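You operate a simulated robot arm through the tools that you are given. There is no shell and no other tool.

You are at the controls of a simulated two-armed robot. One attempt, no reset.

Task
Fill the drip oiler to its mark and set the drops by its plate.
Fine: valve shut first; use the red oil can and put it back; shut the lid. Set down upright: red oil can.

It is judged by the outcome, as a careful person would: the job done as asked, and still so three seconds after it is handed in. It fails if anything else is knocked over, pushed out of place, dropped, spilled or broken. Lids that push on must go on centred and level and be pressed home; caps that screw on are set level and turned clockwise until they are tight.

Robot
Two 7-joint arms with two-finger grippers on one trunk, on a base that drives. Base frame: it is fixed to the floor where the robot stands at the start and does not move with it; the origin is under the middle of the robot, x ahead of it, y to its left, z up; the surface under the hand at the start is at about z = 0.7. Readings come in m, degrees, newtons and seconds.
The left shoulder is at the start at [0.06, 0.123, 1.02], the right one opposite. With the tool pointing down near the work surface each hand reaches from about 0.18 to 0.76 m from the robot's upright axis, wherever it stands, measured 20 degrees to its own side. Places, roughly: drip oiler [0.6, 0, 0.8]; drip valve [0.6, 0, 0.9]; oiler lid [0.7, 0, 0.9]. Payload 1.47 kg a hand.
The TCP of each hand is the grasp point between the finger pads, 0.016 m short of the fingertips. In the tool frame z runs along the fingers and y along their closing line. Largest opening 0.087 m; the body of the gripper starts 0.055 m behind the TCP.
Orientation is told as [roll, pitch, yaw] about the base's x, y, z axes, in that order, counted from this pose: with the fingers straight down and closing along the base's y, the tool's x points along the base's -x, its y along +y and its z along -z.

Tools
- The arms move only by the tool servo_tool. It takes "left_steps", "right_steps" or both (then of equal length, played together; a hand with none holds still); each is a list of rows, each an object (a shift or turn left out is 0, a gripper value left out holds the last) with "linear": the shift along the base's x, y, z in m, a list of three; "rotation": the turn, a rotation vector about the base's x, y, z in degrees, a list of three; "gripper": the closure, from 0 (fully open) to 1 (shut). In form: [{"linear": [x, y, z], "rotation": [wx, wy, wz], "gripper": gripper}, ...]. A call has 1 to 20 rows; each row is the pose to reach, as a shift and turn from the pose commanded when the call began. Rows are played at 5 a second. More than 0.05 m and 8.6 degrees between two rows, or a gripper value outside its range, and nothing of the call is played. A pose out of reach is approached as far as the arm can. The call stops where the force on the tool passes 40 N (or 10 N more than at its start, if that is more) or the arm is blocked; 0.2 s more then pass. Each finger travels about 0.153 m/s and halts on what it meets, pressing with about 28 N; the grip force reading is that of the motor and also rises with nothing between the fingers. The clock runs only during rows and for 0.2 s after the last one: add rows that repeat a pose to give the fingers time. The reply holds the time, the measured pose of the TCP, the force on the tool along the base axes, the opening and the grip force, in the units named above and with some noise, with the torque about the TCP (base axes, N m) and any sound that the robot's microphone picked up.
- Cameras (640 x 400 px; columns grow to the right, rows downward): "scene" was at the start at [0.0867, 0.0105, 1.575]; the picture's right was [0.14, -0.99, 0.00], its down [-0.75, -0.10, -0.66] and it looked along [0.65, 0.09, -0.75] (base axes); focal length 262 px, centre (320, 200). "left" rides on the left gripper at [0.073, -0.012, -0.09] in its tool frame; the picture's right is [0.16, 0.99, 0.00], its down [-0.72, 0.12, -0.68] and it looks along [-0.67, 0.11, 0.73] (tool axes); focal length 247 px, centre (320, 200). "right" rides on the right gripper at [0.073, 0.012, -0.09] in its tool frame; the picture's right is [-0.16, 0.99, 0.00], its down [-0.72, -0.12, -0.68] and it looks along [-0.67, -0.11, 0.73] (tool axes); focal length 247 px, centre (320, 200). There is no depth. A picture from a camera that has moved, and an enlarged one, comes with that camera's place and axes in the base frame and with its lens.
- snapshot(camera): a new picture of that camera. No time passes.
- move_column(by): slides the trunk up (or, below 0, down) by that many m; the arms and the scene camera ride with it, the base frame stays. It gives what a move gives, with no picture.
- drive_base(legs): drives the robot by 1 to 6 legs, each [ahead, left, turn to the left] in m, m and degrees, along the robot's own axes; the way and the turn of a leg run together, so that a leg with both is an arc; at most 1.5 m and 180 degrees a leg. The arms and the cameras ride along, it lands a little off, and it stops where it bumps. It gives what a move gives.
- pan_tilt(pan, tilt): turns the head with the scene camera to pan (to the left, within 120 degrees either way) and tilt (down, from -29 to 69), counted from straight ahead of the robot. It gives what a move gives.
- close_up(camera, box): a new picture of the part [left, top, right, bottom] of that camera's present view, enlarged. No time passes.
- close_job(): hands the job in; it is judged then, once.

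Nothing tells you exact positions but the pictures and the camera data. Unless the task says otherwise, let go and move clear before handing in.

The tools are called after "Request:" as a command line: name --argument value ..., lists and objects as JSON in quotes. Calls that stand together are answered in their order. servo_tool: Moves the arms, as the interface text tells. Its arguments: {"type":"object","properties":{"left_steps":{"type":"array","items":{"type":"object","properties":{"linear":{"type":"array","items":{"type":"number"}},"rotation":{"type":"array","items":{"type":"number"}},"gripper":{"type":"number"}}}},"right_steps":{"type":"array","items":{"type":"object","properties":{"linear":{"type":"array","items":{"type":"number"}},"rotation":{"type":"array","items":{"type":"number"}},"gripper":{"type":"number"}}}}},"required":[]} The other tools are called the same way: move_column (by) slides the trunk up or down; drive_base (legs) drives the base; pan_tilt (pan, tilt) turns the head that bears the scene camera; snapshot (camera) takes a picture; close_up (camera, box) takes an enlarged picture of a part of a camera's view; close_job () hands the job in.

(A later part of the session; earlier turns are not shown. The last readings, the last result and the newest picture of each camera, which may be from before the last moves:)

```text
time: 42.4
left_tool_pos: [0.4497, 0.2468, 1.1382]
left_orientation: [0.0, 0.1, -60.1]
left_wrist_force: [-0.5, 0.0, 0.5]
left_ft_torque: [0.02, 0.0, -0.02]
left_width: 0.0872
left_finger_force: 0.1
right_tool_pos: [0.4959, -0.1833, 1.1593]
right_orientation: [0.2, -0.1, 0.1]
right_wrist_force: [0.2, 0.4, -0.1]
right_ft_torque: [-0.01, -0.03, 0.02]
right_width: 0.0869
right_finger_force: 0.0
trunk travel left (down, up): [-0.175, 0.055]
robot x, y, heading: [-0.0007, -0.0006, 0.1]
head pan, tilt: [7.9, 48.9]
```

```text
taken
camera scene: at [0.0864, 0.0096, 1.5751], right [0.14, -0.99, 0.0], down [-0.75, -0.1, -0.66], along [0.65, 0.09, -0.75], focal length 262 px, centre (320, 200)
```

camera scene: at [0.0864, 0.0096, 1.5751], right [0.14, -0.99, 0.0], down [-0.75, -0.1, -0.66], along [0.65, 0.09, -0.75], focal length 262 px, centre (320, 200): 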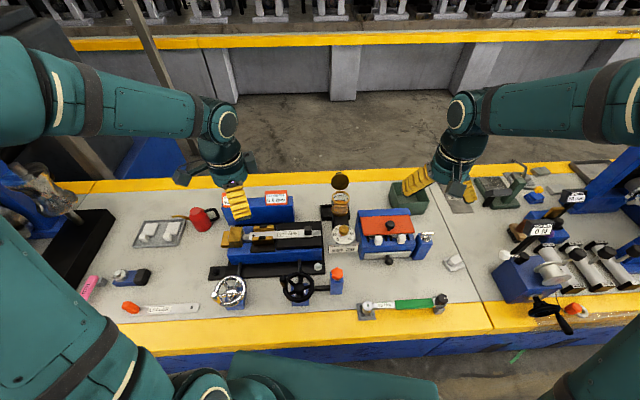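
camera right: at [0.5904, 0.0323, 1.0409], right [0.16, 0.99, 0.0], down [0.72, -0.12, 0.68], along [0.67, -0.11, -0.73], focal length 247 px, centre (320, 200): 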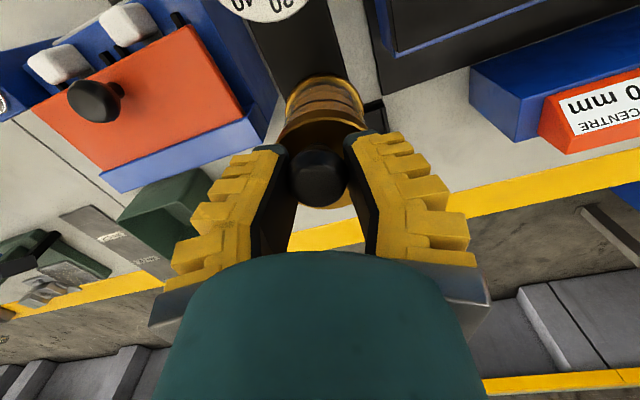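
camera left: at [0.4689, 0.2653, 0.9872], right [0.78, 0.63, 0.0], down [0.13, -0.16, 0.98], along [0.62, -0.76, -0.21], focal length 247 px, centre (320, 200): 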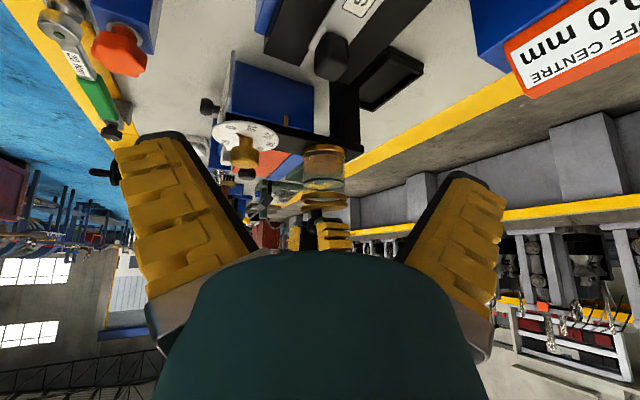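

The lid stands open behind the cup. I'll drive 0.25 m left so that the left hand can reach the can.

Request:
drive_base --legs '[[0, 0.25, 0]]'

Request:
snapshot --camera "scene"

Request:
snapshot --camera "left"

```text
time: 45.3
left_tool_pos: [0.4185, 0.4936, 1.137]
left_orientation: [0.0, 0.0, -59.9]
left_wrist_force: [0.5, 0.8, 0.6]
left_ft_torque: [0.0, 0.01, -0.01]
left_width: 0.0868
left_finger_force: 0.2
right_tool_pos: [0.4663, 0.0641, 1.1592]
right_orientation: [-0.1, -0.1, 0.2]
right_wrist_force: [0.7, 0.1, -0.3]
right_ft_torque: [-0.02, 0.0, 0.0]
right_width: 0.087
right_finger_force: 0.0
trunk travel left (down, up): [-0.175, 0.055]
robot x, y, heading: [-0.0299, 0.2454, 0.3]
head pan, tilt: [7.9, 48.9]
stopped in leg 1: the robot was blocked; the commanded pose is now the measured one
```

```text
taken
camera scene: at [0.056, 0.256, 1.575], right [0.14, -0.99, 0.0], down [-0.75, -0.11, -0.66], along [0.65, 0.09, -0.75], focal length 262 px, centre (320, 200)
```

scene: 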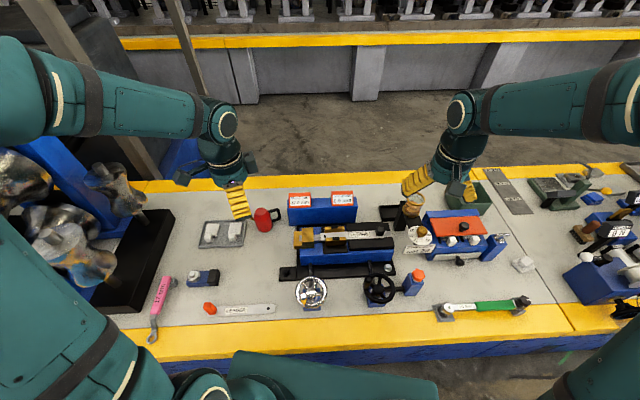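

```text
taken
camera left: at [0.3714, 0.5526, 1.2261], right [0.77, 0.63, 0.0], down [0.46, -0.57, 0.68], along [0.43, -0.53, -0.73], focal length 247 px, centre (320, 200)
```

left: 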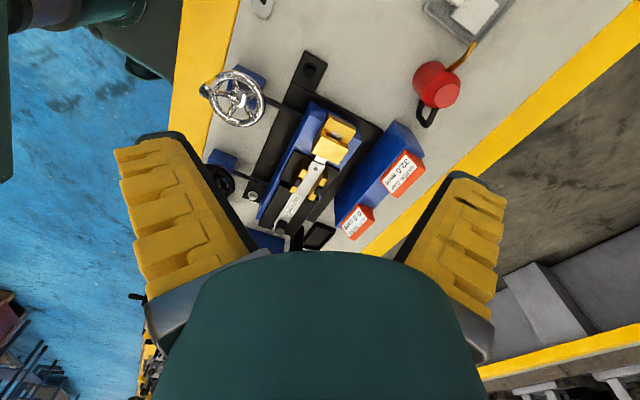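

The robot stopped at (-0.03, 0.245), blocked slightly early. Nothing on the bench seems to have moved, and the can should be just within the left hand's reach. I'll localise it.

Request:
close_up --camera "scene" --box '[225, 190, 295, 245]'

Request:
close_up --camera "left" --box '[395, 25, 495, 130]'

Request:
close_up --camera "scene" --box '[380, 180, 480, 270]'

Request:
close_up --camera "scene" --box '[0, 130, 200, 330]'

```text
7.27 times, centred on (260, 218) of scene
camera zoom: at [0.056, 0.256, 1.575], right [0.14, -0.99, 0.0], down [-0.75, -0.11, -0.66], along [0.65, 0.09, -0.75], focal length 1905 px, centre (756, 73)
```

zoom: 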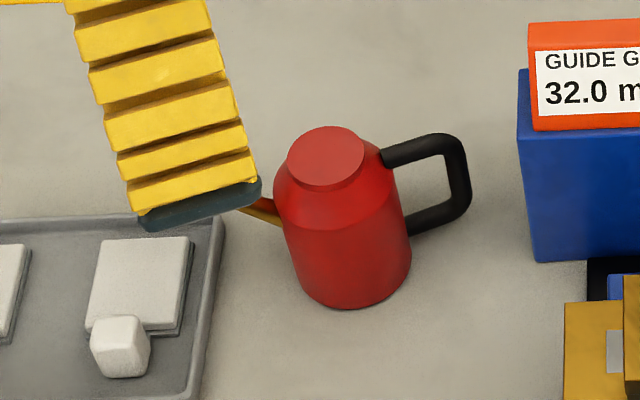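

```text
3.81 times, centred on (445, 78) of left
camera zoom: at [0.3714, 0.5526, 1.2261], right [0.77, 0.63, 0.0], down [0.46, -0.57, 0.68], along [0.43, -0.53, -0.73], focal length 941 px, centre (-156, 667)
```

zoom: 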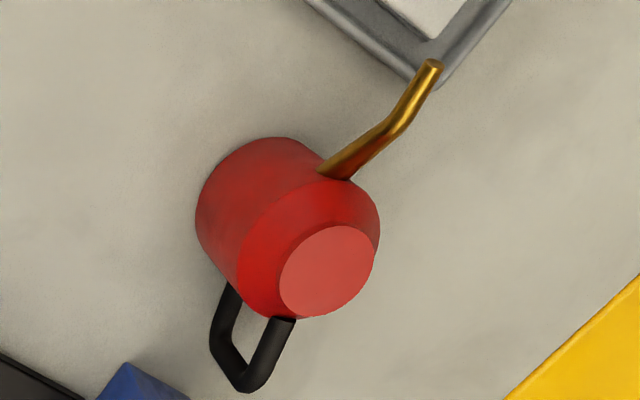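

```text
4.44 times, centred on (430, 225) of scene
camera zoom: at [0.056, 0.256, 1.575], right [0.14, -0.99, 0.0], down [-0.75, -0.11, -0.66], along [0.65, 0.09, -0.75], focal length 1164 px, centre (-169, 89)
```

zoom: 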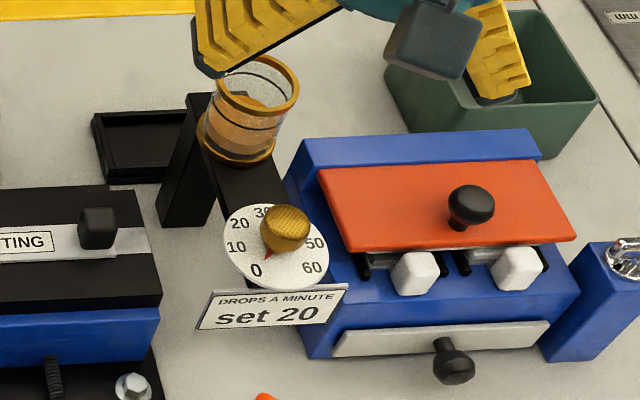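

```text
2.00 times, centred on (100, 230) of scene
camera zoom: at [0.056, 0.256, 1.575], right [0.14, -0.99, 0.0], down [-0.75, -0.11, -0.66], along [0.65, 0.09, -0.75], focal length 524 px, centre (760, 140)
```

zoom: 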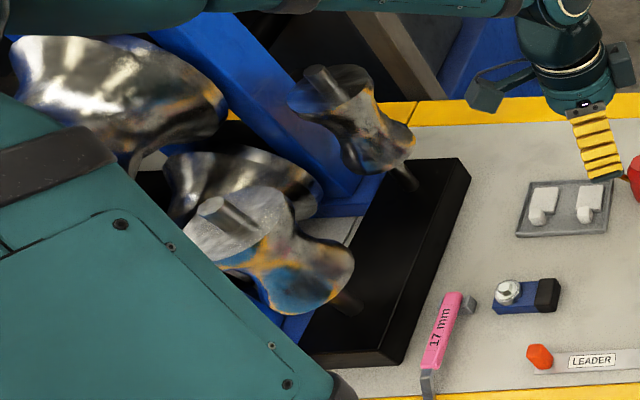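

The left upper arm is close to the machine with the metal parts at the far left, which probably caused the stop. I'll back off 4 cm to the right and regain the 3 cm forward.

Request:
drive_base --legs '[[0, -0.04, 0], [0.03, 0, 0]]'

Request:
snapshot --camera "scene"

Request:
close_up --camera "scene" --box '[0, 130, 200, 330]'

Request:
snapshot --camera "left"

```text
time: 46.8
left_tool_pos: [0.4267, 0.4526, 1.137]
left_orientation: [0.0, 0.1, -59.5]
left_wrist_force: [0.6, -0.3, 0.0]
left_ft_torque: [0.02, 0.05, 0.01]
left_width: 0.0868
left_finger_force: 0.0
right_tool_pos: [0.4768, 0.0244, 1.1569]
right_orientation: [0.2, 0.0, 0.5]
right_wrist_force: [-0.4, -0.2, 0.0]
right_ft_torque: [0.04, -0.01, 0.02]
right_width: 0.0868
right_finger_force: 0.1
trunk travel left (down, up): [-0.175, 0.055]
robot x, y, heading: [-0.0209, 0.2003, 0.8]
head pan, tilt: [7.9, 48.9]
stopped in leg 2: the robot was blocked; the commanded pose is now the measured one
```

```text
taken
camera scene: at [0.0663, 0.2131, 1.5749], right [0.15, -0.99, 0.0], down [-0.75, -0.11, -0.66], along [0.65, 0.1, -0.75], focal length 262 px, centre (320, 200)
```

scene: 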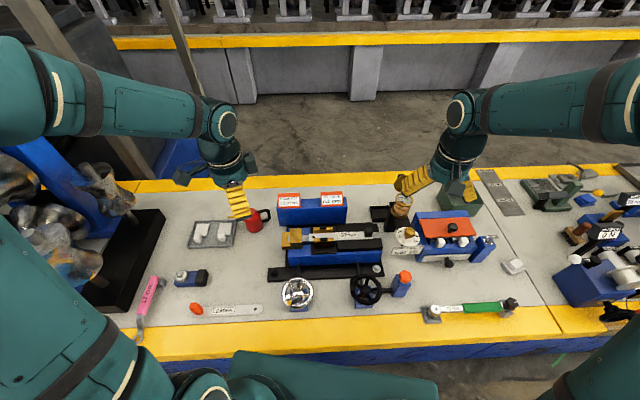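

```text
2.00 times, centred on (100, 230) of scene
camera zoom: at [0.0663, 0.2131, 1.5749], right [0.15, -0.99, 0.0], down [-0.75, -0.11, -0.66], along [0.65, 0.1, -0.75], focal length 524 px, centre (760, 140)
```

zoom: 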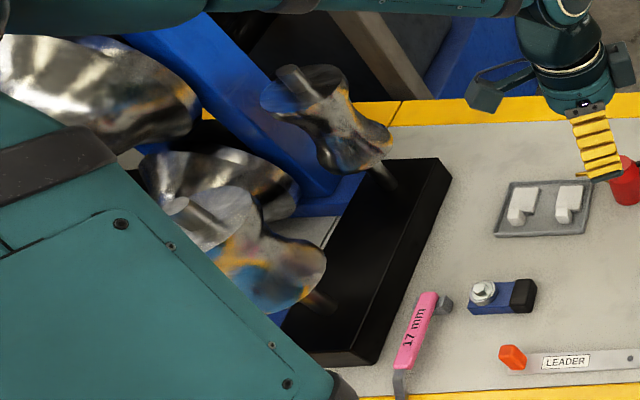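

```text
taken
camera left: at [0.3799, 0.5119, 1.2258], right [0.77, 0.64, 0.0], down [0.47, -0.56, 0.68], along [0.43, -0.52, -0.73], focal length 247 px, centre (320, 200)
```

left: 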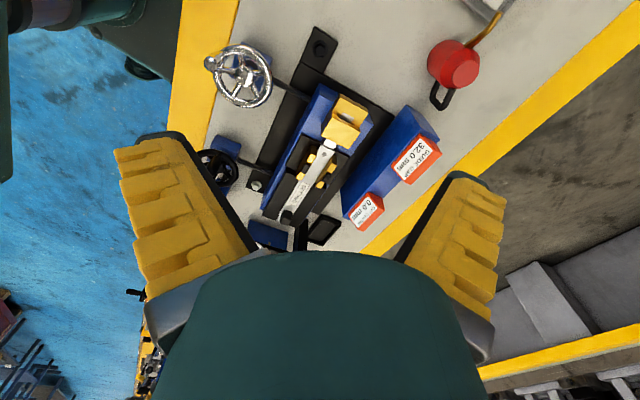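

The base is against the bench front, but the can, at about (0.640, 0.569), is in reach. Its spout points to about 120°, which matches the present hand yaw. I'll hover over the can.

Request:
servo_tool --left_steps '[{"linear": [0.03, 0.015, -0.02], "gripper": 0.0}, {"linear": [0.06, 0.03, -0.04]}, {"linear": [0.09, 0.048, -0.06]}, {"linear": [0.12, 0.065, -0.08]}, {"linear": [0.15, 0.082, -0.1]}, {"linear": [0.18, 0.1, -0.12]}, {"linear": [0.2, 0.11, -0.15]}, {"linear": [0.213, 0.1164, -0.19]}, {"linear": [0.213, 0.1164, -0.23]}, {"linear": [0.213, 0.1164, -0.25]}, {"linear": [0.213, 0.1164, -0.25]}]'

Request:
snapshot --camera "left"

Request:
close_up --camera "scene" --box '[200, 170, 310, 250]'

```text
time: 49.2
left_tool_pos: [0.6399, 0.5705, 0.886]
left_orientation: [0.1, 0.0, -59.4]
left_wrist_force: [-0.4, -0.6, 1.0]
left_ft_torque: [-0.02, -0.01, -0.02]
left_width: 0.0872
left_finger_force: 0.1
right_tool_pos: [0.4763, 0.0244, 1.1601]
right_orientation: [0.1, -0.1, 0.6]
right_wrist_force: [0.0, 0.6, -0.4]
right_ft_torque: [0.02, -0.01, 0.01]
right_width: 0.0872
right_finger_force: 0.1
trunk travel left (down, up): [-0.175, 0.055]
robot x, y, heading: [-0.0224, 0.2044, 0.8]
head pan, tilt: [7.9, 48.9]
```

```text
taken
camera left: at [0.5925, 0.6287, 0.9748], right [0.77, 0.64, 0.0], down [0.47, -0.56, 0.68], along [0.43, -0.52, -0.73], focal length 247 px, centre (320, 200)
```

left: 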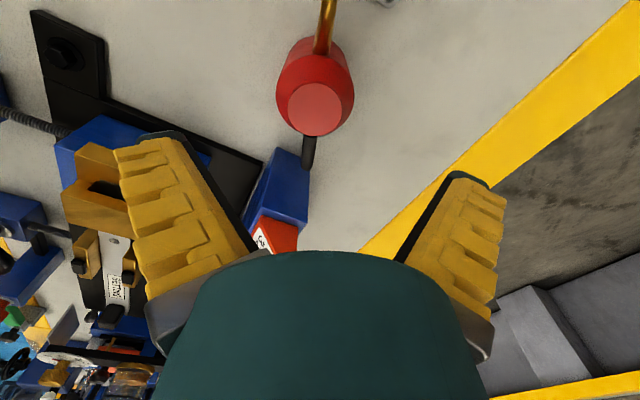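

```text
5.00 times, centred on (255, 210) of scene
camera zoom: at [0.0651, 0.2138, 1.5751], right [0.15, -0.99, 0.0], down [-0.75, -0.11, -0.66], along [0.65, 0.1, -0.75], focal length 1310 px, centre (645, 150)
```

zoom: 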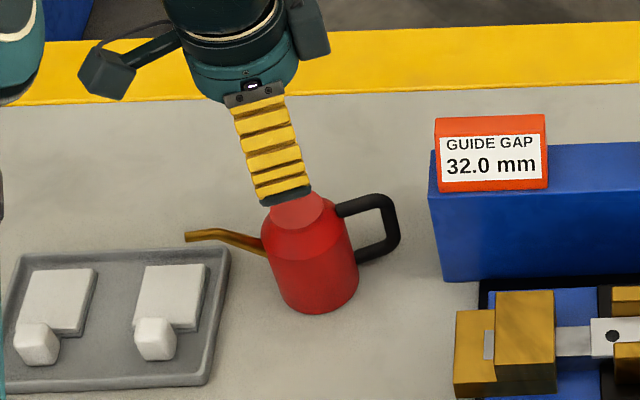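

The can is nearly centred under the hand. I'll apply a small lateral correction and descend partway to recheck finger clearance.

Request:
servo_tool --left_steps '[{"linear": [-0.002, -0.005, -0.02]}, {"linear": [-0.002, -0.005, -0.05]}, {"linear": [-0.002, -0.005, -0.078]}, {"linear": [-0.002, -0.005, -0.078]}]'

Request:
snapshot --camera "left"

Request:
close_up --camera "scene" --box '[200, 170, 310, 250]'

```text
time: 50.2
left_tool_pos: [0.6388, 0.5642, 0.8081]
left_orientation: [-0.1, 0.0, -59.4]
left_wrist_force: [-0.9, 0.0, 0.3]
left_ft_torque: [0.0, 0.01, 0.0]
left_width: 0.0869
left_finger_force: 0.0
right_tool_pos: [0.4772, 0.0245, 1.1606]
right_orientation: [0.1, -0.1, 0.7]
right_wrist_force: [-0.2, -0.3, 0.6]
right_ft_torque: [0.01, 0.0, 0.01]
right_width: 0.0871
right_finger_force: 0.1
trunk travel left (down, up): [-0.175, 0.055]
robot x, y, heading: [-0.0243, 0.2022, 0.4]
head pan, tilt: [7.9, 48.9]
```

```text
taken
camera left: at [0.5906, 0.6229, 0.8976], right [0.77, 0.64, 0.0], down [0.47, -0.56, 0.68], along [0.43, -0.52, -0.73], focal length 247 px, centre (320, 200)
```

left: 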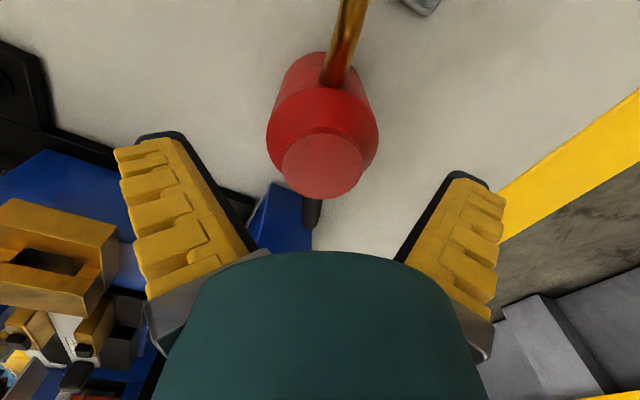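

```text
5.00 times, centred on (255, 210) of scene
camera zoom: at [0.0649, 0.2137, 1.5751], right [0.15, -0.99, 0.0], down [-0.75, -0.11, -0.66], along [0.65, 0.1, -0.75], focal length 1310 px, centre (645, 150)
```

zoom: 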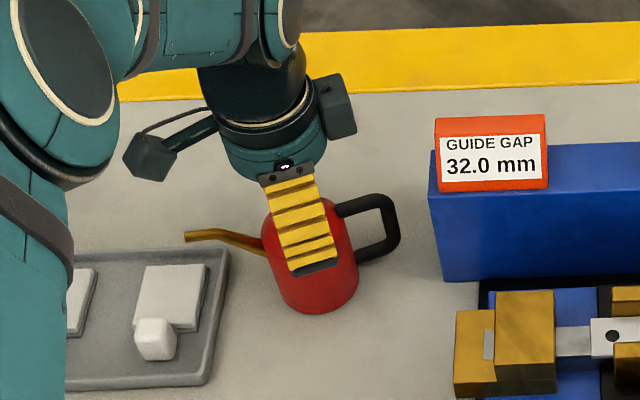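

Clearance is good; the spout direction is about 9° off the hand's axis, so I'll align the yaw and descend to grip the body at mid-height.

Request:
servo_tool --left_steps '[{"linear": [0.002, -0.001, 0], "rotation": [0, 0, -4.5]}, {"linear": [0.002, -0.002, 0], "rotation": [0, 0, -9]}, {"linear": [0.002, -0.002, -0.02], "rotation": [0, 0, -9]}, {"linear": [0.002, -0.002, -0.04], "rotation": [0, 0, -9]}, {"linear": [0.002, -0.002, -0.056], "rotation": [0, 0, -9]}, {"linear": [0.002, -0.002, -0.065], "rotation": [0, 0, -9]}, {"linear": [0.002, -0.002, -0.065], "rotation": [0, 0, -9]}]'

Request:
snapshot --camera "left"

Request:
close_up --camera "scene" --box '[200, 170, 310, 250]'

```text
time: 51.8
left_tool_pos: [0.6398, 0.5651, 0.7491]
left_orientation: [0.3, -0.1, -68.3]
left_wrist_force: [0.8, 3.4, 25.3]
left_ft_torque: [0.04, 0.11, -0.02]
left_width: 0.088
left_finger_force: 0.1
right_tool_pos: [0.4757, 0.0227, 1.1594]
right_orientation: [0.2, -0.2, 0.6]
right_wrist_force: [0.2, -0.4, -0.7]
right_ft_torque: [-0.03, 0.0, -0.03]
right_width: 0.0872
right_finger_force: 0.0
trunk travel left (down, up): [-0.175, 0.055]
robot x, y, heading: [-0.0239, 0.2034, 0.5]
head pan, tilt: [7.9, 48.9]
```

```text
taken
camera left: at [0.6014, 0.629, 0.8372], right [0.86, 0.51, 0.01], down [0.37, -0.63, 0.68], along [0.35, -0.58, -0.73], focal length 247 px, centre (320, 200)
```

left: 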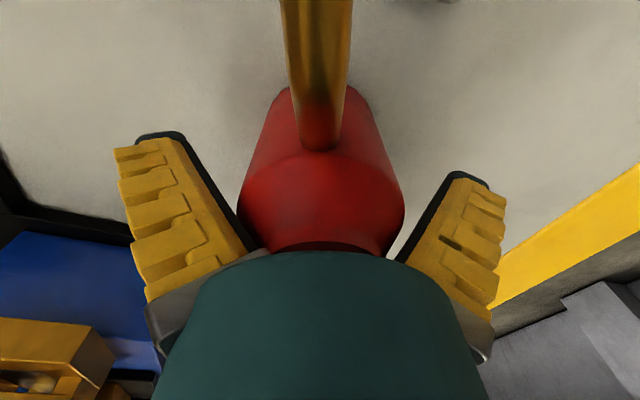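

```text
5.00 times, centred on (255, 210) of scene
camera zoom: at [0.0627, 0.2127, 1.5754], right [0.15, -0.99, 0.0], down [-0.74, -0.11, -0.66], along [0.65, 0.1, -0.75], focal length 1310 px, centre (645, 150)
```

zoom: 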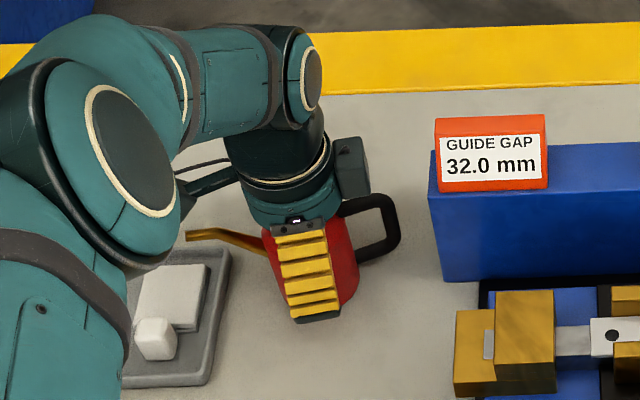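

The palm is touching the can's top (25 N up), so I'll raise about 10 mm and then grip the body.

Request:
servo_tool --left_steps '[{"linear": [0, 0, 0.006]}, {"linear": [0, 0, 0.011]}, {"linear": [0, 0, 0.011], "gripper": 0.15}, {"linear": [0, 0, 0.011], "gripper": 0.3}, {"linear": [0, 0, 0.011], "gripper": 0.6}, {"linear": [0, 0, 0.011], "gripper": 0.6}]'

Request:
close_up --camera "scene" --box '[200, 170, 310, 250]'

```text
time: 53.2
left_tool_pos: [0.6389, 0.563, 0.7537]
left_orientation: [0.0, 0.0, -68.4]
left_wrist_force: [0.2, 0.1, -1.4]
left_ft_torque: [0.01, 0.0, 0.05]
left_width: 0.0671
left_finger_force: 27.9
right_tool_pos: [0.4773, 0.0242, 1.1596]
right_orientation: [0.1, -0.1, 0.5]
right_wrist_force: [-0.4, 0.1, 0.0]
right_ft_torque: [-0.02, 0.0, 0.02]
right_width: 0.0872
right_finger_force: 0.0
trunk travel left (down, up): [-0.175, 0.055]
robot x, y, heading: [-0.0159, 0.202, 0.4]
head pan, tilt: [7.9, 48.9]
```

```text
5.00 times, centred on (255, 210) of scene
camera zoom: at [0.0655, 0.214, 1.575], right [0.15, -0.99, 0.0], down [-0.75, -0.11, -0.66], along [0.65, 0.1, -0.75], focal length 1310 px, centre (645, 150)
```

zoom: 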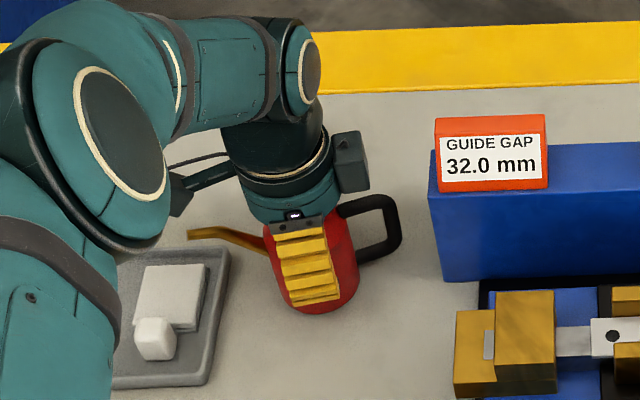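

The can is gripped at (0.639, 0.563, 0.754), which is the pose I need for putting it back. I'll lift it straight up.

Request:
servo_tool --left_steps '[{"linear": [0, 0, 0.01]}, {"linear": [0, 0, 0.04]}, {"linear": [0, 0, 0.08]}, {"linear": [0, 0, 0.12]}, {"linear": [0, 0, 0.16]}, {"linear": [0, 0, 0.2]}, {"linear": [0, 0, 0.24]}, {"linear": [0, 0, 0.28]}, {"linear": [0, 0, 0.3]}, {"linear": [0, 0, 0.3]}]'

Request:
snapshot --camera "left"

Request:
snapshot --camera "scene"

```text
time: 55.4
left_tool_pos: [0.6388, 0.5624, 1.0548]
left_orientation: [0.0, 0.0, -68.4]
left_wrist_force: [0.6, -0.4, 0.3]
left_ft_torque: [-0.01, 0.02, 0.01]
left_width: 0.0403
left_finger_force: 4.6
right_tool_pos: [0.4785, 0.0251, 1.159]
right_orientation: [0.1, -0.1, 0.7]
right_wrist_force: [-0.4, 0.1, -0.2]
right_ft_torque: [0.02, -0.01, -0.02]
right_width: 0.0868
right_finger_force: 0.0
trunk travel left (down, up): [-0.175, 0.055]
robot x, y, heading: [-0.0192, 0.2027, 0.3]
head pan, tilt: [7.9, 48.9]
```

```text
taken
camera left: at [0.6011, 0.6282, 1.1439], right [0.86, 0.51, 0.0], down [0.37, -0.63, 0.68], along [0.35, -0.58, -0.73], focal length 247 px, centre (320, 200)
```

left: 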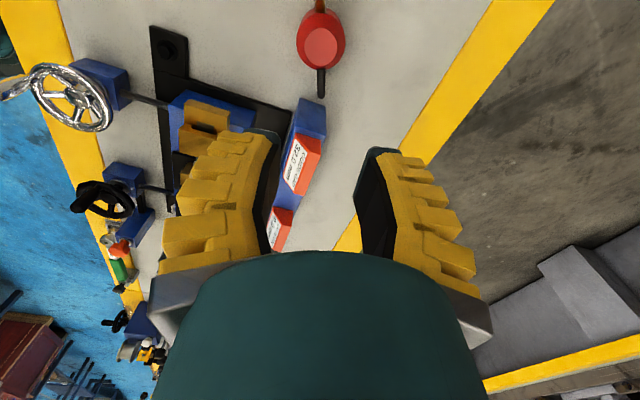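

```text
taken
camera scene: at [0.0653, 0.2139, 1.575], right [0.15, -0.99, 0.0], down [-0.75, -0.11, -0.66], along [0.65, 0.1, -0.75], focal length 262 px, centre (320, 200)
```

scene: 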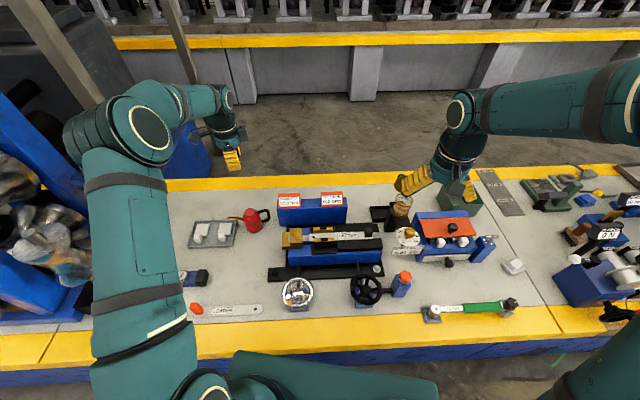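

The can slipped out of the fingers and is still standing on the bench. I'll check its state closely.

Request:
close_up --camera "scene" --box '[200, 170, 310, 250]'

Request:
close_up --camera "left" --box '[280, 0, 370, 110]'

```text
5.00 times, centred on (255, 210) of scene
camera zoom: at [0.0653, 0.2139, 1.575], right [0.15, -0.99, 0.0], down [-0.75, -0.11, -0.66], along [0.65, 0.1, -0.75], focal length 1310 px, centre (645, 150)
```

zoom: 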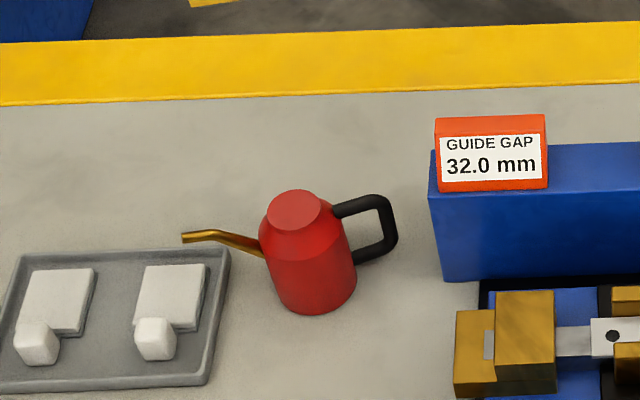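

```text
3.64 times, centred on (325, 55) of left
camera zoom: at [0.6011, 0.6282, 1.1439], right [0.86, 0.51, 0.0], down [0.37, -0.63, 0.68], along [0.35, -0.58, -0.73], focal length 898 px, centre (302, 727)
```

zoom: 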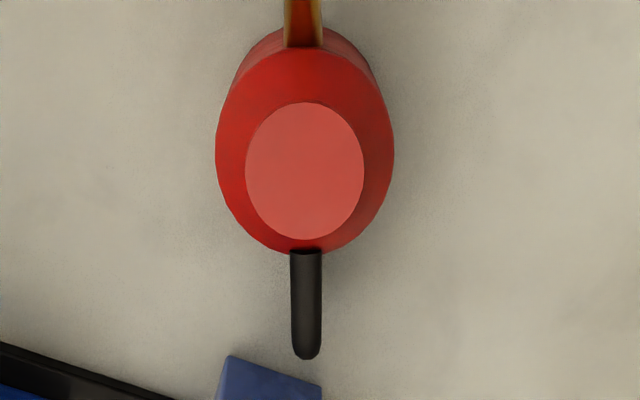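

The can is upright and in place, so the slip was at lift-off. I'll regrip with a full closing command and lift very slowly while watching the force.

Request:
servo_tool --left_steps '[{"linear": [0, 0, -0.04], "gripper": 0.0}, {"linear": [0, 0, -0.08]}, {"linear": [0, 0, -0.12]}, {"linear": [0, 0, -0.16]}, {"linear": [0, 0, -0.2]}, {"linear": [0, 0, -0.23]}, {"linear": [0, 0, -0.25]}, {"linear": [0, 0, -0.27]}, {"linear": [0, 0, -0.29]}, {"linear": [0, 0, -0.302]}, {"linear": [0, 0, -0.302], "gripper": 0.2}, {"linear": [0, 0, -0.302], "gripper": 0.5}, {"linear": [0, 0, -0.302], "gripper": 1.0}, {"linear": [0, 0, -0.302], "gripper": 1.0}, {"linear": [0, 0, -0.302], "gripper": 1.0}]'

Request:
close_up --camera "scene" --box '[230, 190, 290, 240]'

Request:
snapshot --camera "left"

```text
time: 58.6
left_tool_pos: [0.6399, 0.5638, 0.7527]
left_orientation: [0.1, -0.1, -68.3]
left_wrist_force: [-0.7, 0.5, 0.0]
left_ft_torque: [0.03, 0.02, 0.02]
left_width: 0.0693
left_finger_force: 27.8
right_tool_pos: [0.4764, 0.0246, 1.1582]
right_orientation: [0.1, -0.1, 0.6]
right_wrist_force: [-0.2, 0.0, -0.4]
right_ft_torque: [-0.02, 0.0, 0.01]
right_width: 0.0871
right_finger_force: 0.1
trunk travel left (down, up): [-0.175, 0.055]
robot x, y, heading: [-0.0195, 0.2052, 0.5]
head pan, tilt: [7.9, 48.9]
```

```text
8.00 times, centred on (260, 215) of scene
camera zoom: at [0.0654, 0.214, 1.575], right [0.15, -0.99, 0.0], down [-0.75, -0.11, -0.66], along [0.65, 0.1, -0.75], focal length 2095 px, centre (800, 80)
```

zoom: 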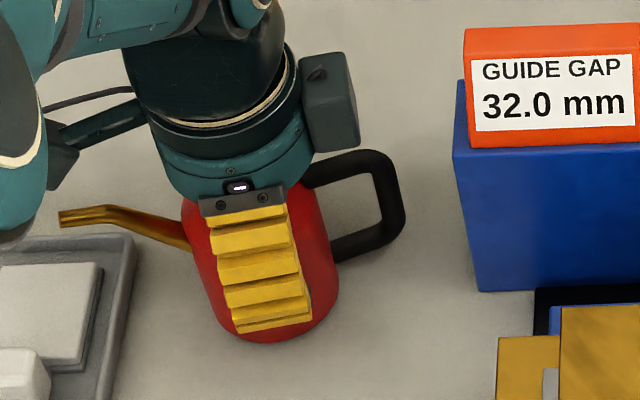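

```text
taken
camera left: at [0.6012, 0.6286, 0.8419], right [0.86, 0.51, 0.0], down [0.37, -0.63, 0.68], along [0.35, -0.58, -0.73], focal length 247 px, centre (320, 200)
```

left: 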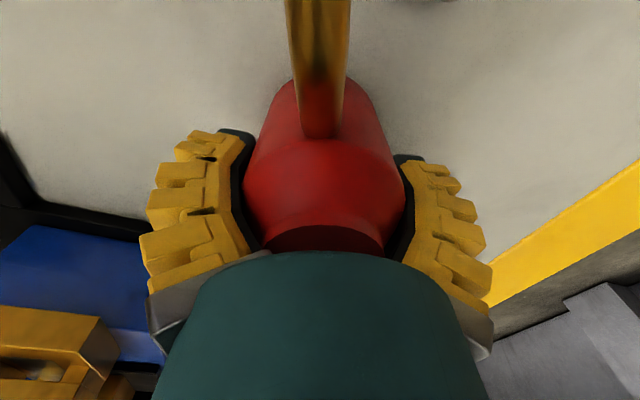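

Good grip, at 69 mm. Now a very slow lift.

Request:
servo_tool --left_steps '[{"linear": [0, 0, 0.002]}, {"linear": [0, 0, 0.004]}, {"linear": [0, 0, 0.007]}, {"linear": [0, 0, 0.01]}, {"linear": [0, 0, 0.014]}, {"linear": [0, 0, 0.018]}, {"linear": [0, 0, 0.022]}, {"linear": [0, 0, 0.022]}]'

Request:
close_up --camera "scene" --box '[230, 190, 290, 240]'

```text
time: 60.4
left_tool_pos: [0.6406, 0.5629, 0.7753]
left_orientation: [0.1, 0.1, -68.4]
left_wrist_force: [-0.3, -0.9, -3.5]
left_ft_torque: [-0.04, 0.01, 0.01]
left_width: 0.0687
left_finger_force: 28.3
right_tool_pos: [0.4772, 0.0239, 1.159]
right_orientation: [0.2, 0.0, 0.6]
right_wrist_force: [-0.6, 0.1, -0.3]
right_ft_torque: [0.03, -0.02, 0.0]
right_width: 0.087
right_finger_force: 0.0
trunk travel left (down, up): [-0.175, 0.055]
robot x, y, heading: [-0.0209, 0.2028, 0.5]
head pan, tilt: [7.9, 48.9]
```

```text
8.00 times, centred on (260, 215) of scene
camera zoom: at [0.0655, 0.214, 1.575], right [0.15, -0.99, 0.0], down [-0.75, -0.11, -0.66], along [0.65, 0.1, -0.75], focal length 2095 px, centre (800, 80)
```

zoom: 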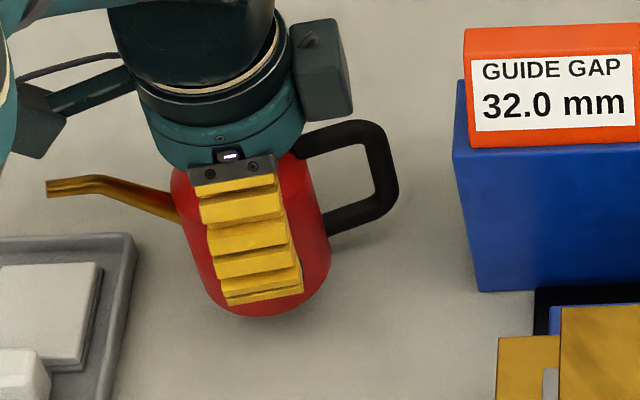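

It holds now (about 0.36 kg). I'll keep lifting moderately slowly to z≈1.02.

Request:
servo_tool --left_steps '[{"linear": [0, 0, 0.005]}, {"linear": [0, 0, 0.012]}, {"linear": [0, 0, 0.02]}, {"linear": [0, 0, 0.03]}, {"linear": [0, 0, 0.04]}, {"linear": [0, 0, 0.05]}, {"linear": [0, 0, 0.065]}, {"linear": [0, 0, 0.08]}, {"linear": [0, 0, 0.095]}, {"linear": [0, 0, 0.11]}, {"linear": [0, 0, 0.125]}, {"linear": [0, 0, 0.14]}, {"linear": [0, 0, 0.155]}, {"linear": [0, 0, 0.17]}, {"linear": [0, 0, 0.185]}, {"linear": [0, 0, 0.2]}, {"linear": [0, 0, 0.215]}, {"linear": [0, 0, 0.23]}, {"linear": [0, 0, 0.24]}, {"linear": [0, 0, 0.245]}]'

Request:
snapshot --camera "scene"

```text
time: 64.6
left_tool_pos: [0.6392, 0.5628, 1.0216]
left_orientation: [0.0, 0.0, -68.4]
left_wrist_force: [0.6, -1.0, -2.9]
left_ft_torque: [-0.04, 0.0, 0.0]
left_width: 0.0686
left_finger_force: 27.3
right_tool_pos: [0.4779, 0.024, 1.1598]
right_orientation: [0.0, -0.1, 0.7]
right_wrist_force: [0.6, 0.0, -0.4]
right_ft_torque: [-0.02, 0.01, -0.01]
right_width: 0.087
right_finger_force: 0.0
trunk travel left (down, up): [-0.175, 0.055]
robot x, y, heading: [-0.0231, 0.2024, 0.5]
head pan, tilt: [7.9, 48.9]
```

```text
taken
camera scene: at [0.0654, 0.214, 1.575], right [0.15, -0.99, 0.0], down [-0.75, -0.11, -0.66], along [0.65, 0.1, -0.75], focal length 262 px, centre (320, 200)
```

scene: 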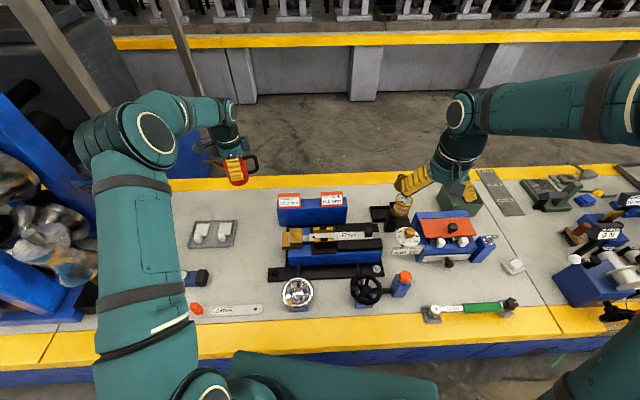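

I'll bring the can in towards the robot before driving back right.

Request:
servo_tool --left_steps '[{"linear": [-0.01, -0.005, 0.003]}, {"linear": [-0.025, -0.012, 0.006]}, {"linear": [-0.04, -0.02, 0.01]}, {"linear": [-0.055, -0.027, 0.014]}, {"linear": [-0.07, -0.035, 0.018]}, {"linear": [-0.085, -0.042, 0.022]}, {"linear": [-0.1, -0.05, 0.026]}, {"linear": [-0.115, -0.055, 0.03]}, {"linear": [-0.13, -0.06, 0.03]}, {"linear": [-0.14, -0.06, 0.03]}, {"linear": [-0.14, -0.06, 0.03]}]'

Request:
drive_base --legs '[[0, -0.1, 0]]'

Request:
snapshot --camera "left"

```text
time: 67.0
left_tool_pos: [0.4996, 0.502, 1.051]
left_orientation: [0.0, 0.1, -68.4]
left_wrist_force: [0.3, -0.4, -2.8]
left_ft_torque: [-0.02, -0.01, 0.0]
left_width: 0.0684
left_finger_force: 28.5
right_tool_pos: [0.477, 0.0246, 1.1598]
right_orientation: [0.1, -0.1, 0.6]
right_wrist_force: [-0.4, 0.8, 0.2]
right_ft_torque: [0.0, -0.02, -0.01]
right_width: 0.0868
right_finger_force: 0.2
trunk travel left (down, up): [-0.175, 0.055]
robot x, y, heading: [-0.0175, 0.2016, 0.3]
head pan, tilt: [7.9, 48.9]
```

```text
time: 68.6
left_tool_pos: [0.502, 0.401, 1.0508]
left_orientation: [0.1, 0.2, -68.4]
left_wrist_force: [-0.7, 0.3, -2.7]
left_ft_torque: [-0.03, 0.02, 0.01]
left_width: 0.0684
left_finger_force: 27.8
right_tool_pos: [0.4776, -0.0748, 1.159]
right_orientation: [0.0, 0.0, 0.7]
right_wrist_force: [0.0, -0.9, -0.3]
right_ft_torque: [0.0, 0.0, -0.01]
right_width: 0.0871
right_finger_force: 0.0
trunk travel left (down, up): [-0.175, 0.055]
robot x, y, heading: [-0.0192, 0.1031, 0.3]
head pan, tilt: [7.9, 48.9]
```

```text
taken
camera left: at [0.4633, 0.4668, 1.1392], right [0.86, 0.51, 0.0], down [0.37, -0.63, 0.68], along [0.35, -0.58, -0.73], focal length 247 px, centre (320, 200)
```

left: 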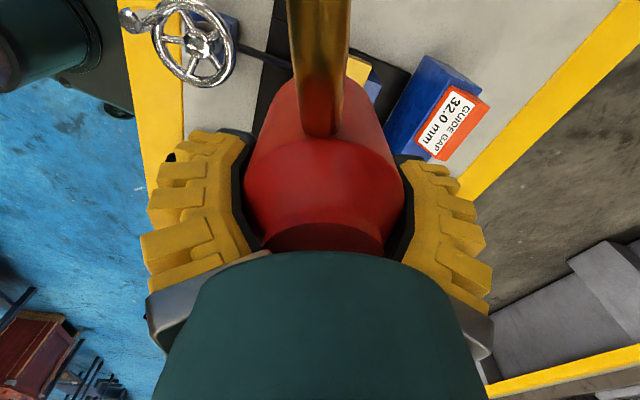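

The can rides securely. I'll drive another 0.13 m to the right.

Request:
drive_base --legs '[[0, -0.13, 0]]'

Request:
snapshot --camera "scene"

Request:
close_up --camera "scene" --box '[290, 150, 410, 260]'

```text
time: 70.4
left_tool_pos: [0.5015, 0.272, 1.051]
left_orientation: [0.0, 0.1, -68.3]
left_wrist_force: [0.1, 0.1, -2.2]
left_ft_torque: [0.04, -0.01, 0.0]
left_width: 0.0683
left_finger_force: 27.8
right_tool_pos: [0.479, -0.2067, 1.1588]
right_orientation: [0.0, -0.1, 0.7]
right_wrist_force: [1.1, -0.1, 0.2]
right_ft_torque: [0.01, -0.03, -0.01]
right_width: 0.0872
right_finger_force: 0.2
trunk travel left (down, up): [-0.175, 0.055]
robot x, y, heading: [-0.0193, -0.0328, 0.7]
head pan, tilt: [7.9, 48.9]
```

```text
taken
camera scene: at [0.0677, -0.0179, 1.575], right [0.15, -0.99, 0.0], down [-0.75, -0.11, -0.66], along [0.65, 0.1, -0.75], focal length 262 px, centre (320, 200)
```

scene: 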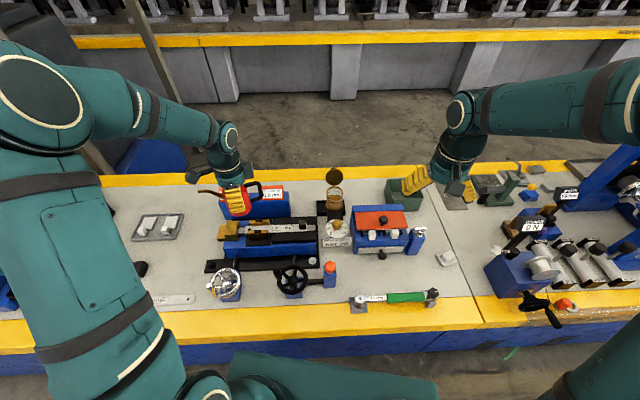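

```text
3.64 times, centred on (350, 205) of scene
camera zoom: at [0.0677, -0.0179, 1.575], right [0.15, -0.99, 0.0], down [-0.75, -0.11, -0.66], along [0.65, 0.1, -0.75], focal length 952 px, centre (211, 182)
```

zoom: 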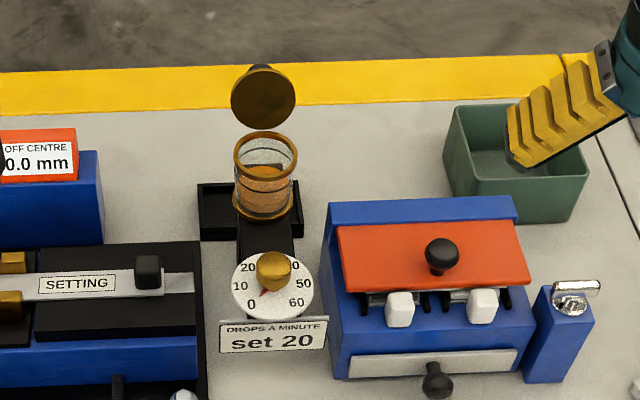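

The cup with its open lid is in clear view. I'll place the right hand low at the front-right, tilted, as a level-watching camera.

Request:
servo_tool --right_steps '[{"linear": [0.0, 0.015, -0.03], "rotation": [0, 0, 7.5]}, {"linear": [0.0, 0.03, -0.06], "rotation": [0, 0, 15]}, {"linear": [0.0, 0.045, -0.09], "rotation": [0, 0, 22.5]}, {"linear": [0.0, 0.06, -0.12], "rotation": [0, 0, 30]}, {"linear": [0.0, 0.075, -0.14], "rotation": [0, 0, 37.5]}, {"linear": [0.0, 0.09, -0.15], "rotation": [0, 0, 44.5]}, {"linear": [0.0, 0.09, -0.15], "rotation": [0, 0, 44.5]}]'

Request:
servo_tool --right_steps '[{"linear": [0.0, 0.0, -0.01], "rotation": [4.1, -5.7, 0]}, {"linear": [0.005, 0.005, -0.02], "rotation": [8.2, -11.4, 0]}, {"linear": [0.01, 0.01, -0.035], "rotation": [12.3, -17.0, 0]}, {"linear": [0.015, 0.015, -0.05], "rotation": [16.4, -22.7, 0]}, {"linear": [0.018, 0.017, -0.066], "rotation": [20.5, -28.4, 0]}, {"linear": [0.018, 0.017, -0.066], "rotation": [20.5, -28.4, 0]}]'

Request:
snapshot --camera "right"

Request:
snapshot --camera "scene"

```text
time: 72.0
left_tool_pos: [0.5035, 0.2711, 1.0496]
left_orientation: [-0.1, 0.0, -68.4]
left_wrist_force: [-0.4, 0.4, -3.0]
left_ft_torque: [-0.01, -0.01, 0.0]
left_width: 0.0684
left_finger_force: 28.4
right_tool_pos: [0.4777, -0.1166, 1.0076]
right_orientation: [0.0, -0.1, 45.3]
right_wrist_force: [0.1, 1.0, 0.0]
right_ft_torque: [0.0, 0.0, -0.03]
right_width: 0.0869
right_finger_force: 0.1
trunk travel left (down, up): [-0.175, 0.055]
robot x, y, heading: [-0.018, -0.0298, 0.4]
head pan, tilt: [7.9, 48.9]
```

```text
time: 73.4
left_tool_pos: [0.5031, 0.2726, 1.0495]
left_orientation: [0.0, 0.0, -68.2]
left_wrist_force: [-0.1, 0.2, -2.0]
left_ft_torque: [-0.02, 0.01, 0.01]
left_width: 0.0685
left_finger_force: 27.8
right_tool_pos: [0.4961, -0.0977, 0.9417]
right_orientation: [-6.5, -34.5, 47.3]
right_wrist_force: [0.0, 0.1, -0.7]
right_ft_torque: [-0.01, -0.02, -0.01]
right_width: 0.0869
right_finger_force: 0.1
trunk travel left (down, up): [-0.175, 0.055]
robot x, y, heading: [-0.0188, -0.0264, 0.6]
head pan, tilt: [7.9, 48.9]
```

```text
taken
camera right: at [0.4057, -0.1639, 0.9727], right [-0.59, 0.81, 0.0], down [0.17, 0.12, 0.98], along [0.79, 0.58, -0.21], focal length 247 px, centre (320, 200)
```

right: 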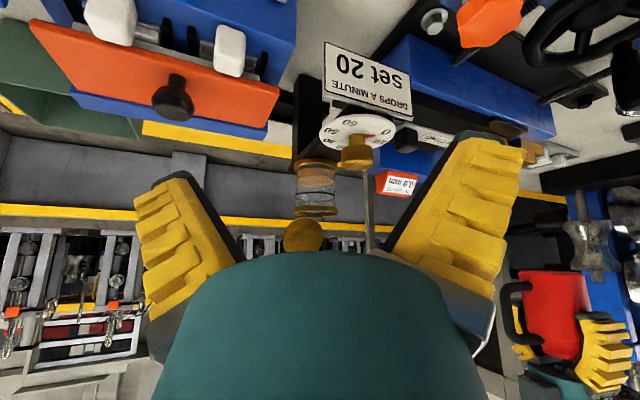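

```text
taken
camera scene: at [0.0673, -0.0172, 1.5751], right [0.15, -0.99, 0.0], down [-0.75, -0.11, -0.66], along [0.65, 0.1, -0.75], focal length 262 px, centre (320, 200)
```

scene: 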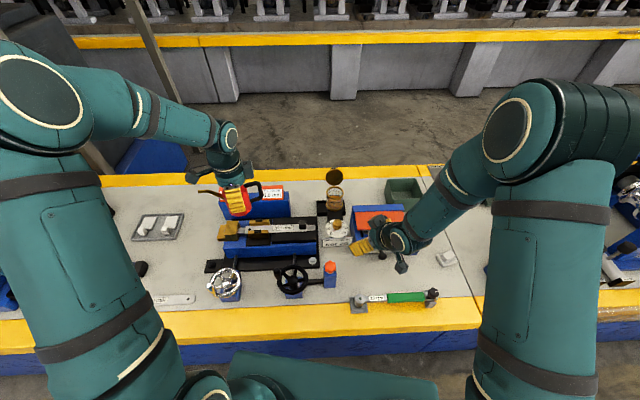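

The view is good: the cup is centred, with the lid behind it. I'll zoom in for the baseline level.

Request:
close_up --camera "right" --box '[275, 150, 365, 225]'

```text
5.33 times, centred on (320, 188) of right
camera zoom: at [0.4057, -0.1639, 0.9727], right [-0.59, 0.81, 0.0], down [0.17, 0.12, 0.98], along [0.79, 0.58, -0.21], focal length 1317 px, centre (320, 267)
```

zoom: 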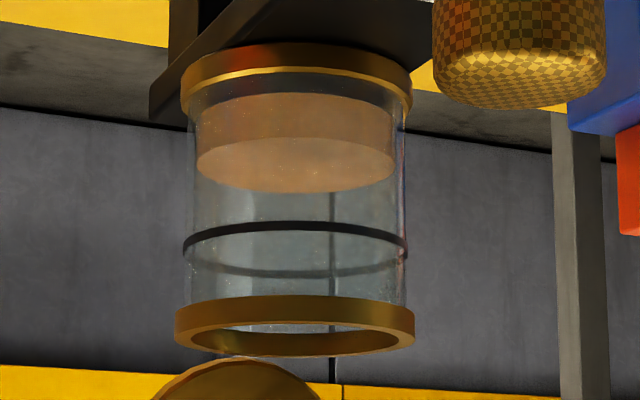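

The baseline is clear: the oil surface is well below the ring. Now I'll carry the can high over to the right side of the cup, turning the spout to point across the cup.

Request:
servo_tool --left_steps '[{"linear": [0.005, -0.01, 0.015], "rotation": [0, 0, -1]}, {"linear": [0.015, -0.03, 0.03], "rotation": [0, 0, -2]}, {"linear": [0.03, -0.055, 0.04], "rotation": [0, 0, -3]}, {"linear": [0.045, -0.08, 0.045], "rotation": [0, 0, -4.5]}, {"linear": [0.06, -0.11, 0.045], "rotation": [0, 0, -6]}, {"linear": [0.075, -0.14, 0.045], "rotation": [0, 0, -7.5]}, {"linear": [0.09, -0.17, 0.045], "rotation": [0, 0, -9]}, {"linear": [0.105, -0.2, 0.045], "rotation": [0, 0, -10.5]}, {"linear": [0.12, -0.23, 0.045], "rotation": [0, 0, -12]}, {"linear": [0.135, -0.26, 0.045], "rotation": [0, 0, -13]}, {"linear": [0.15, -0.285, 0.045], "rotation": [0, 0, -14]}, {"linear": [0.165, -0.31, 0.045], "rotation": [0, 0, -15]}, {"linear": [0.178, -0.332, 0.045], "rotation": [0, 0, -15]}, {"linear": [0.178, -0.332, 0.045], "rotation": [0, 0, -15]}]'

Request:
snapshot --camera "right"

Request:
snapshot --camera "scene"

Request:
snapshot --camera "left"

```text
time: 76.4
left_tool_pos: [0.6806, -0.0607, 1.0965]
left_orientation: [0.0, 0.0, -83.3]
left_wrist_force: [-0.2, -0.1, -2.2]
left_ft_torque: [-0.03, 0.0, -0.02]
left_width: 0.0679
left_finger_force: 28.1
right_tool_pos: [0.4956, -0.0985, 0.9431]
right_orientation: [-6.5, -34.5, 47.3]
right_wrist_force: [0.7, 0.3, -0.6]
right_ft_torque: [0.01, 0.0, 0.0]
right_width: 0.087
right_finger_force: 0.1
trunk travel left (down, up): [-0.175, 0.055]
robot x, y, heading: [-0.0183, -0.0299, 0.8]
head pan, tilt: [7.9, 48.9]
```

```text
taken
camera right: at [0.4057, -0.1634, 0.973], right [-0.59, 0.81, 0.0], down [0.17, 0.12, 0.98], along [0.79, 0.58, -0.21], focal length 247 px, centre (320, 200)
```

right: 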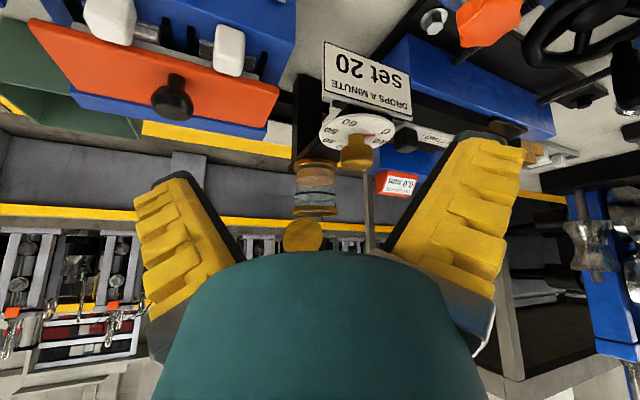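

```text
taken
camera scene: at [0.0673, -0.0168, 1.5751], right [0.15, -0.99, 0.0], down [-0.75, -0.11, -0.66], along [0.65, 0.1, -0.75], focal length 262 px, centre (320, 200)
```

scene: 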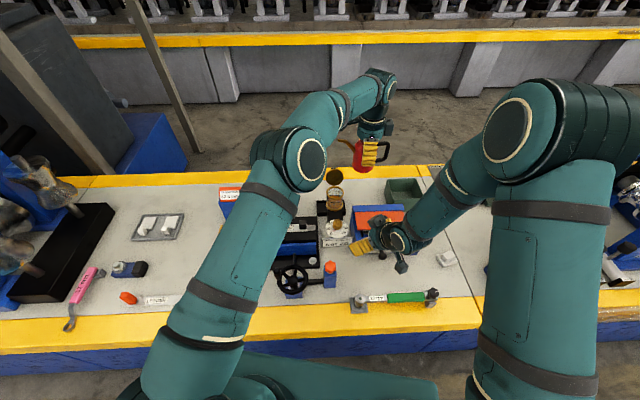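

```text
taken
camera left: at [0.6597, 0.0124, 1.1848], right [0.96, 0.27, 0.0], down [0.2, -0.71, 0.68], along [0.18, -0.65, -0.73], focal length 247 px, centre (320, 200)
```

left: 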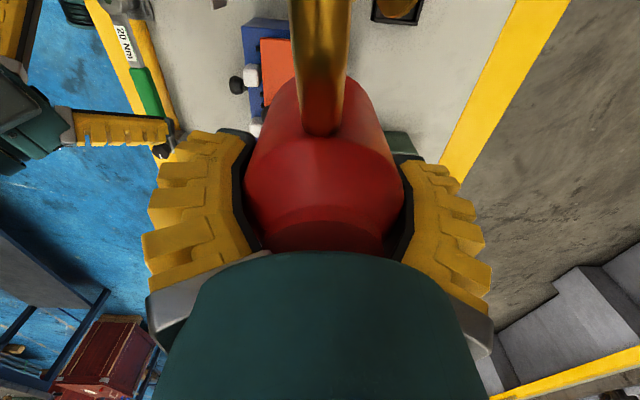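

The can is beside the cup, above it. I'll check the spout tip in a scene close-up.

Request:
close_up --camera "scene" --box '[310, 120, 410, 220]'

```text
4.00 times, centred on (360, 170) of scene
camera zoom: at [0.0673, -0.0168, 1.5751], right [0.15, -0.99, 0.0], down [-0.75, -0.11, -0.66], along [0.65, 0.1, -0.75], focal length 1048 px, centre (160, 320)
```

zoom: 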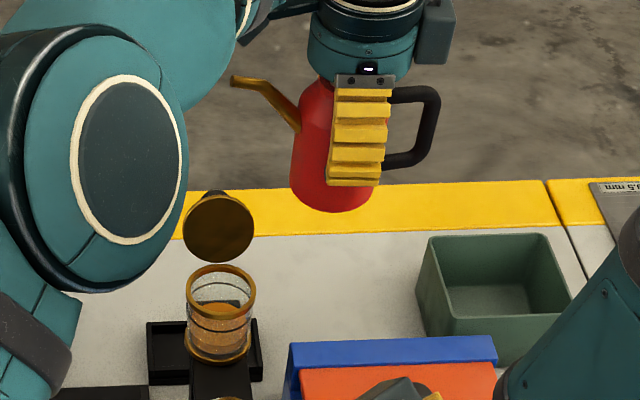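

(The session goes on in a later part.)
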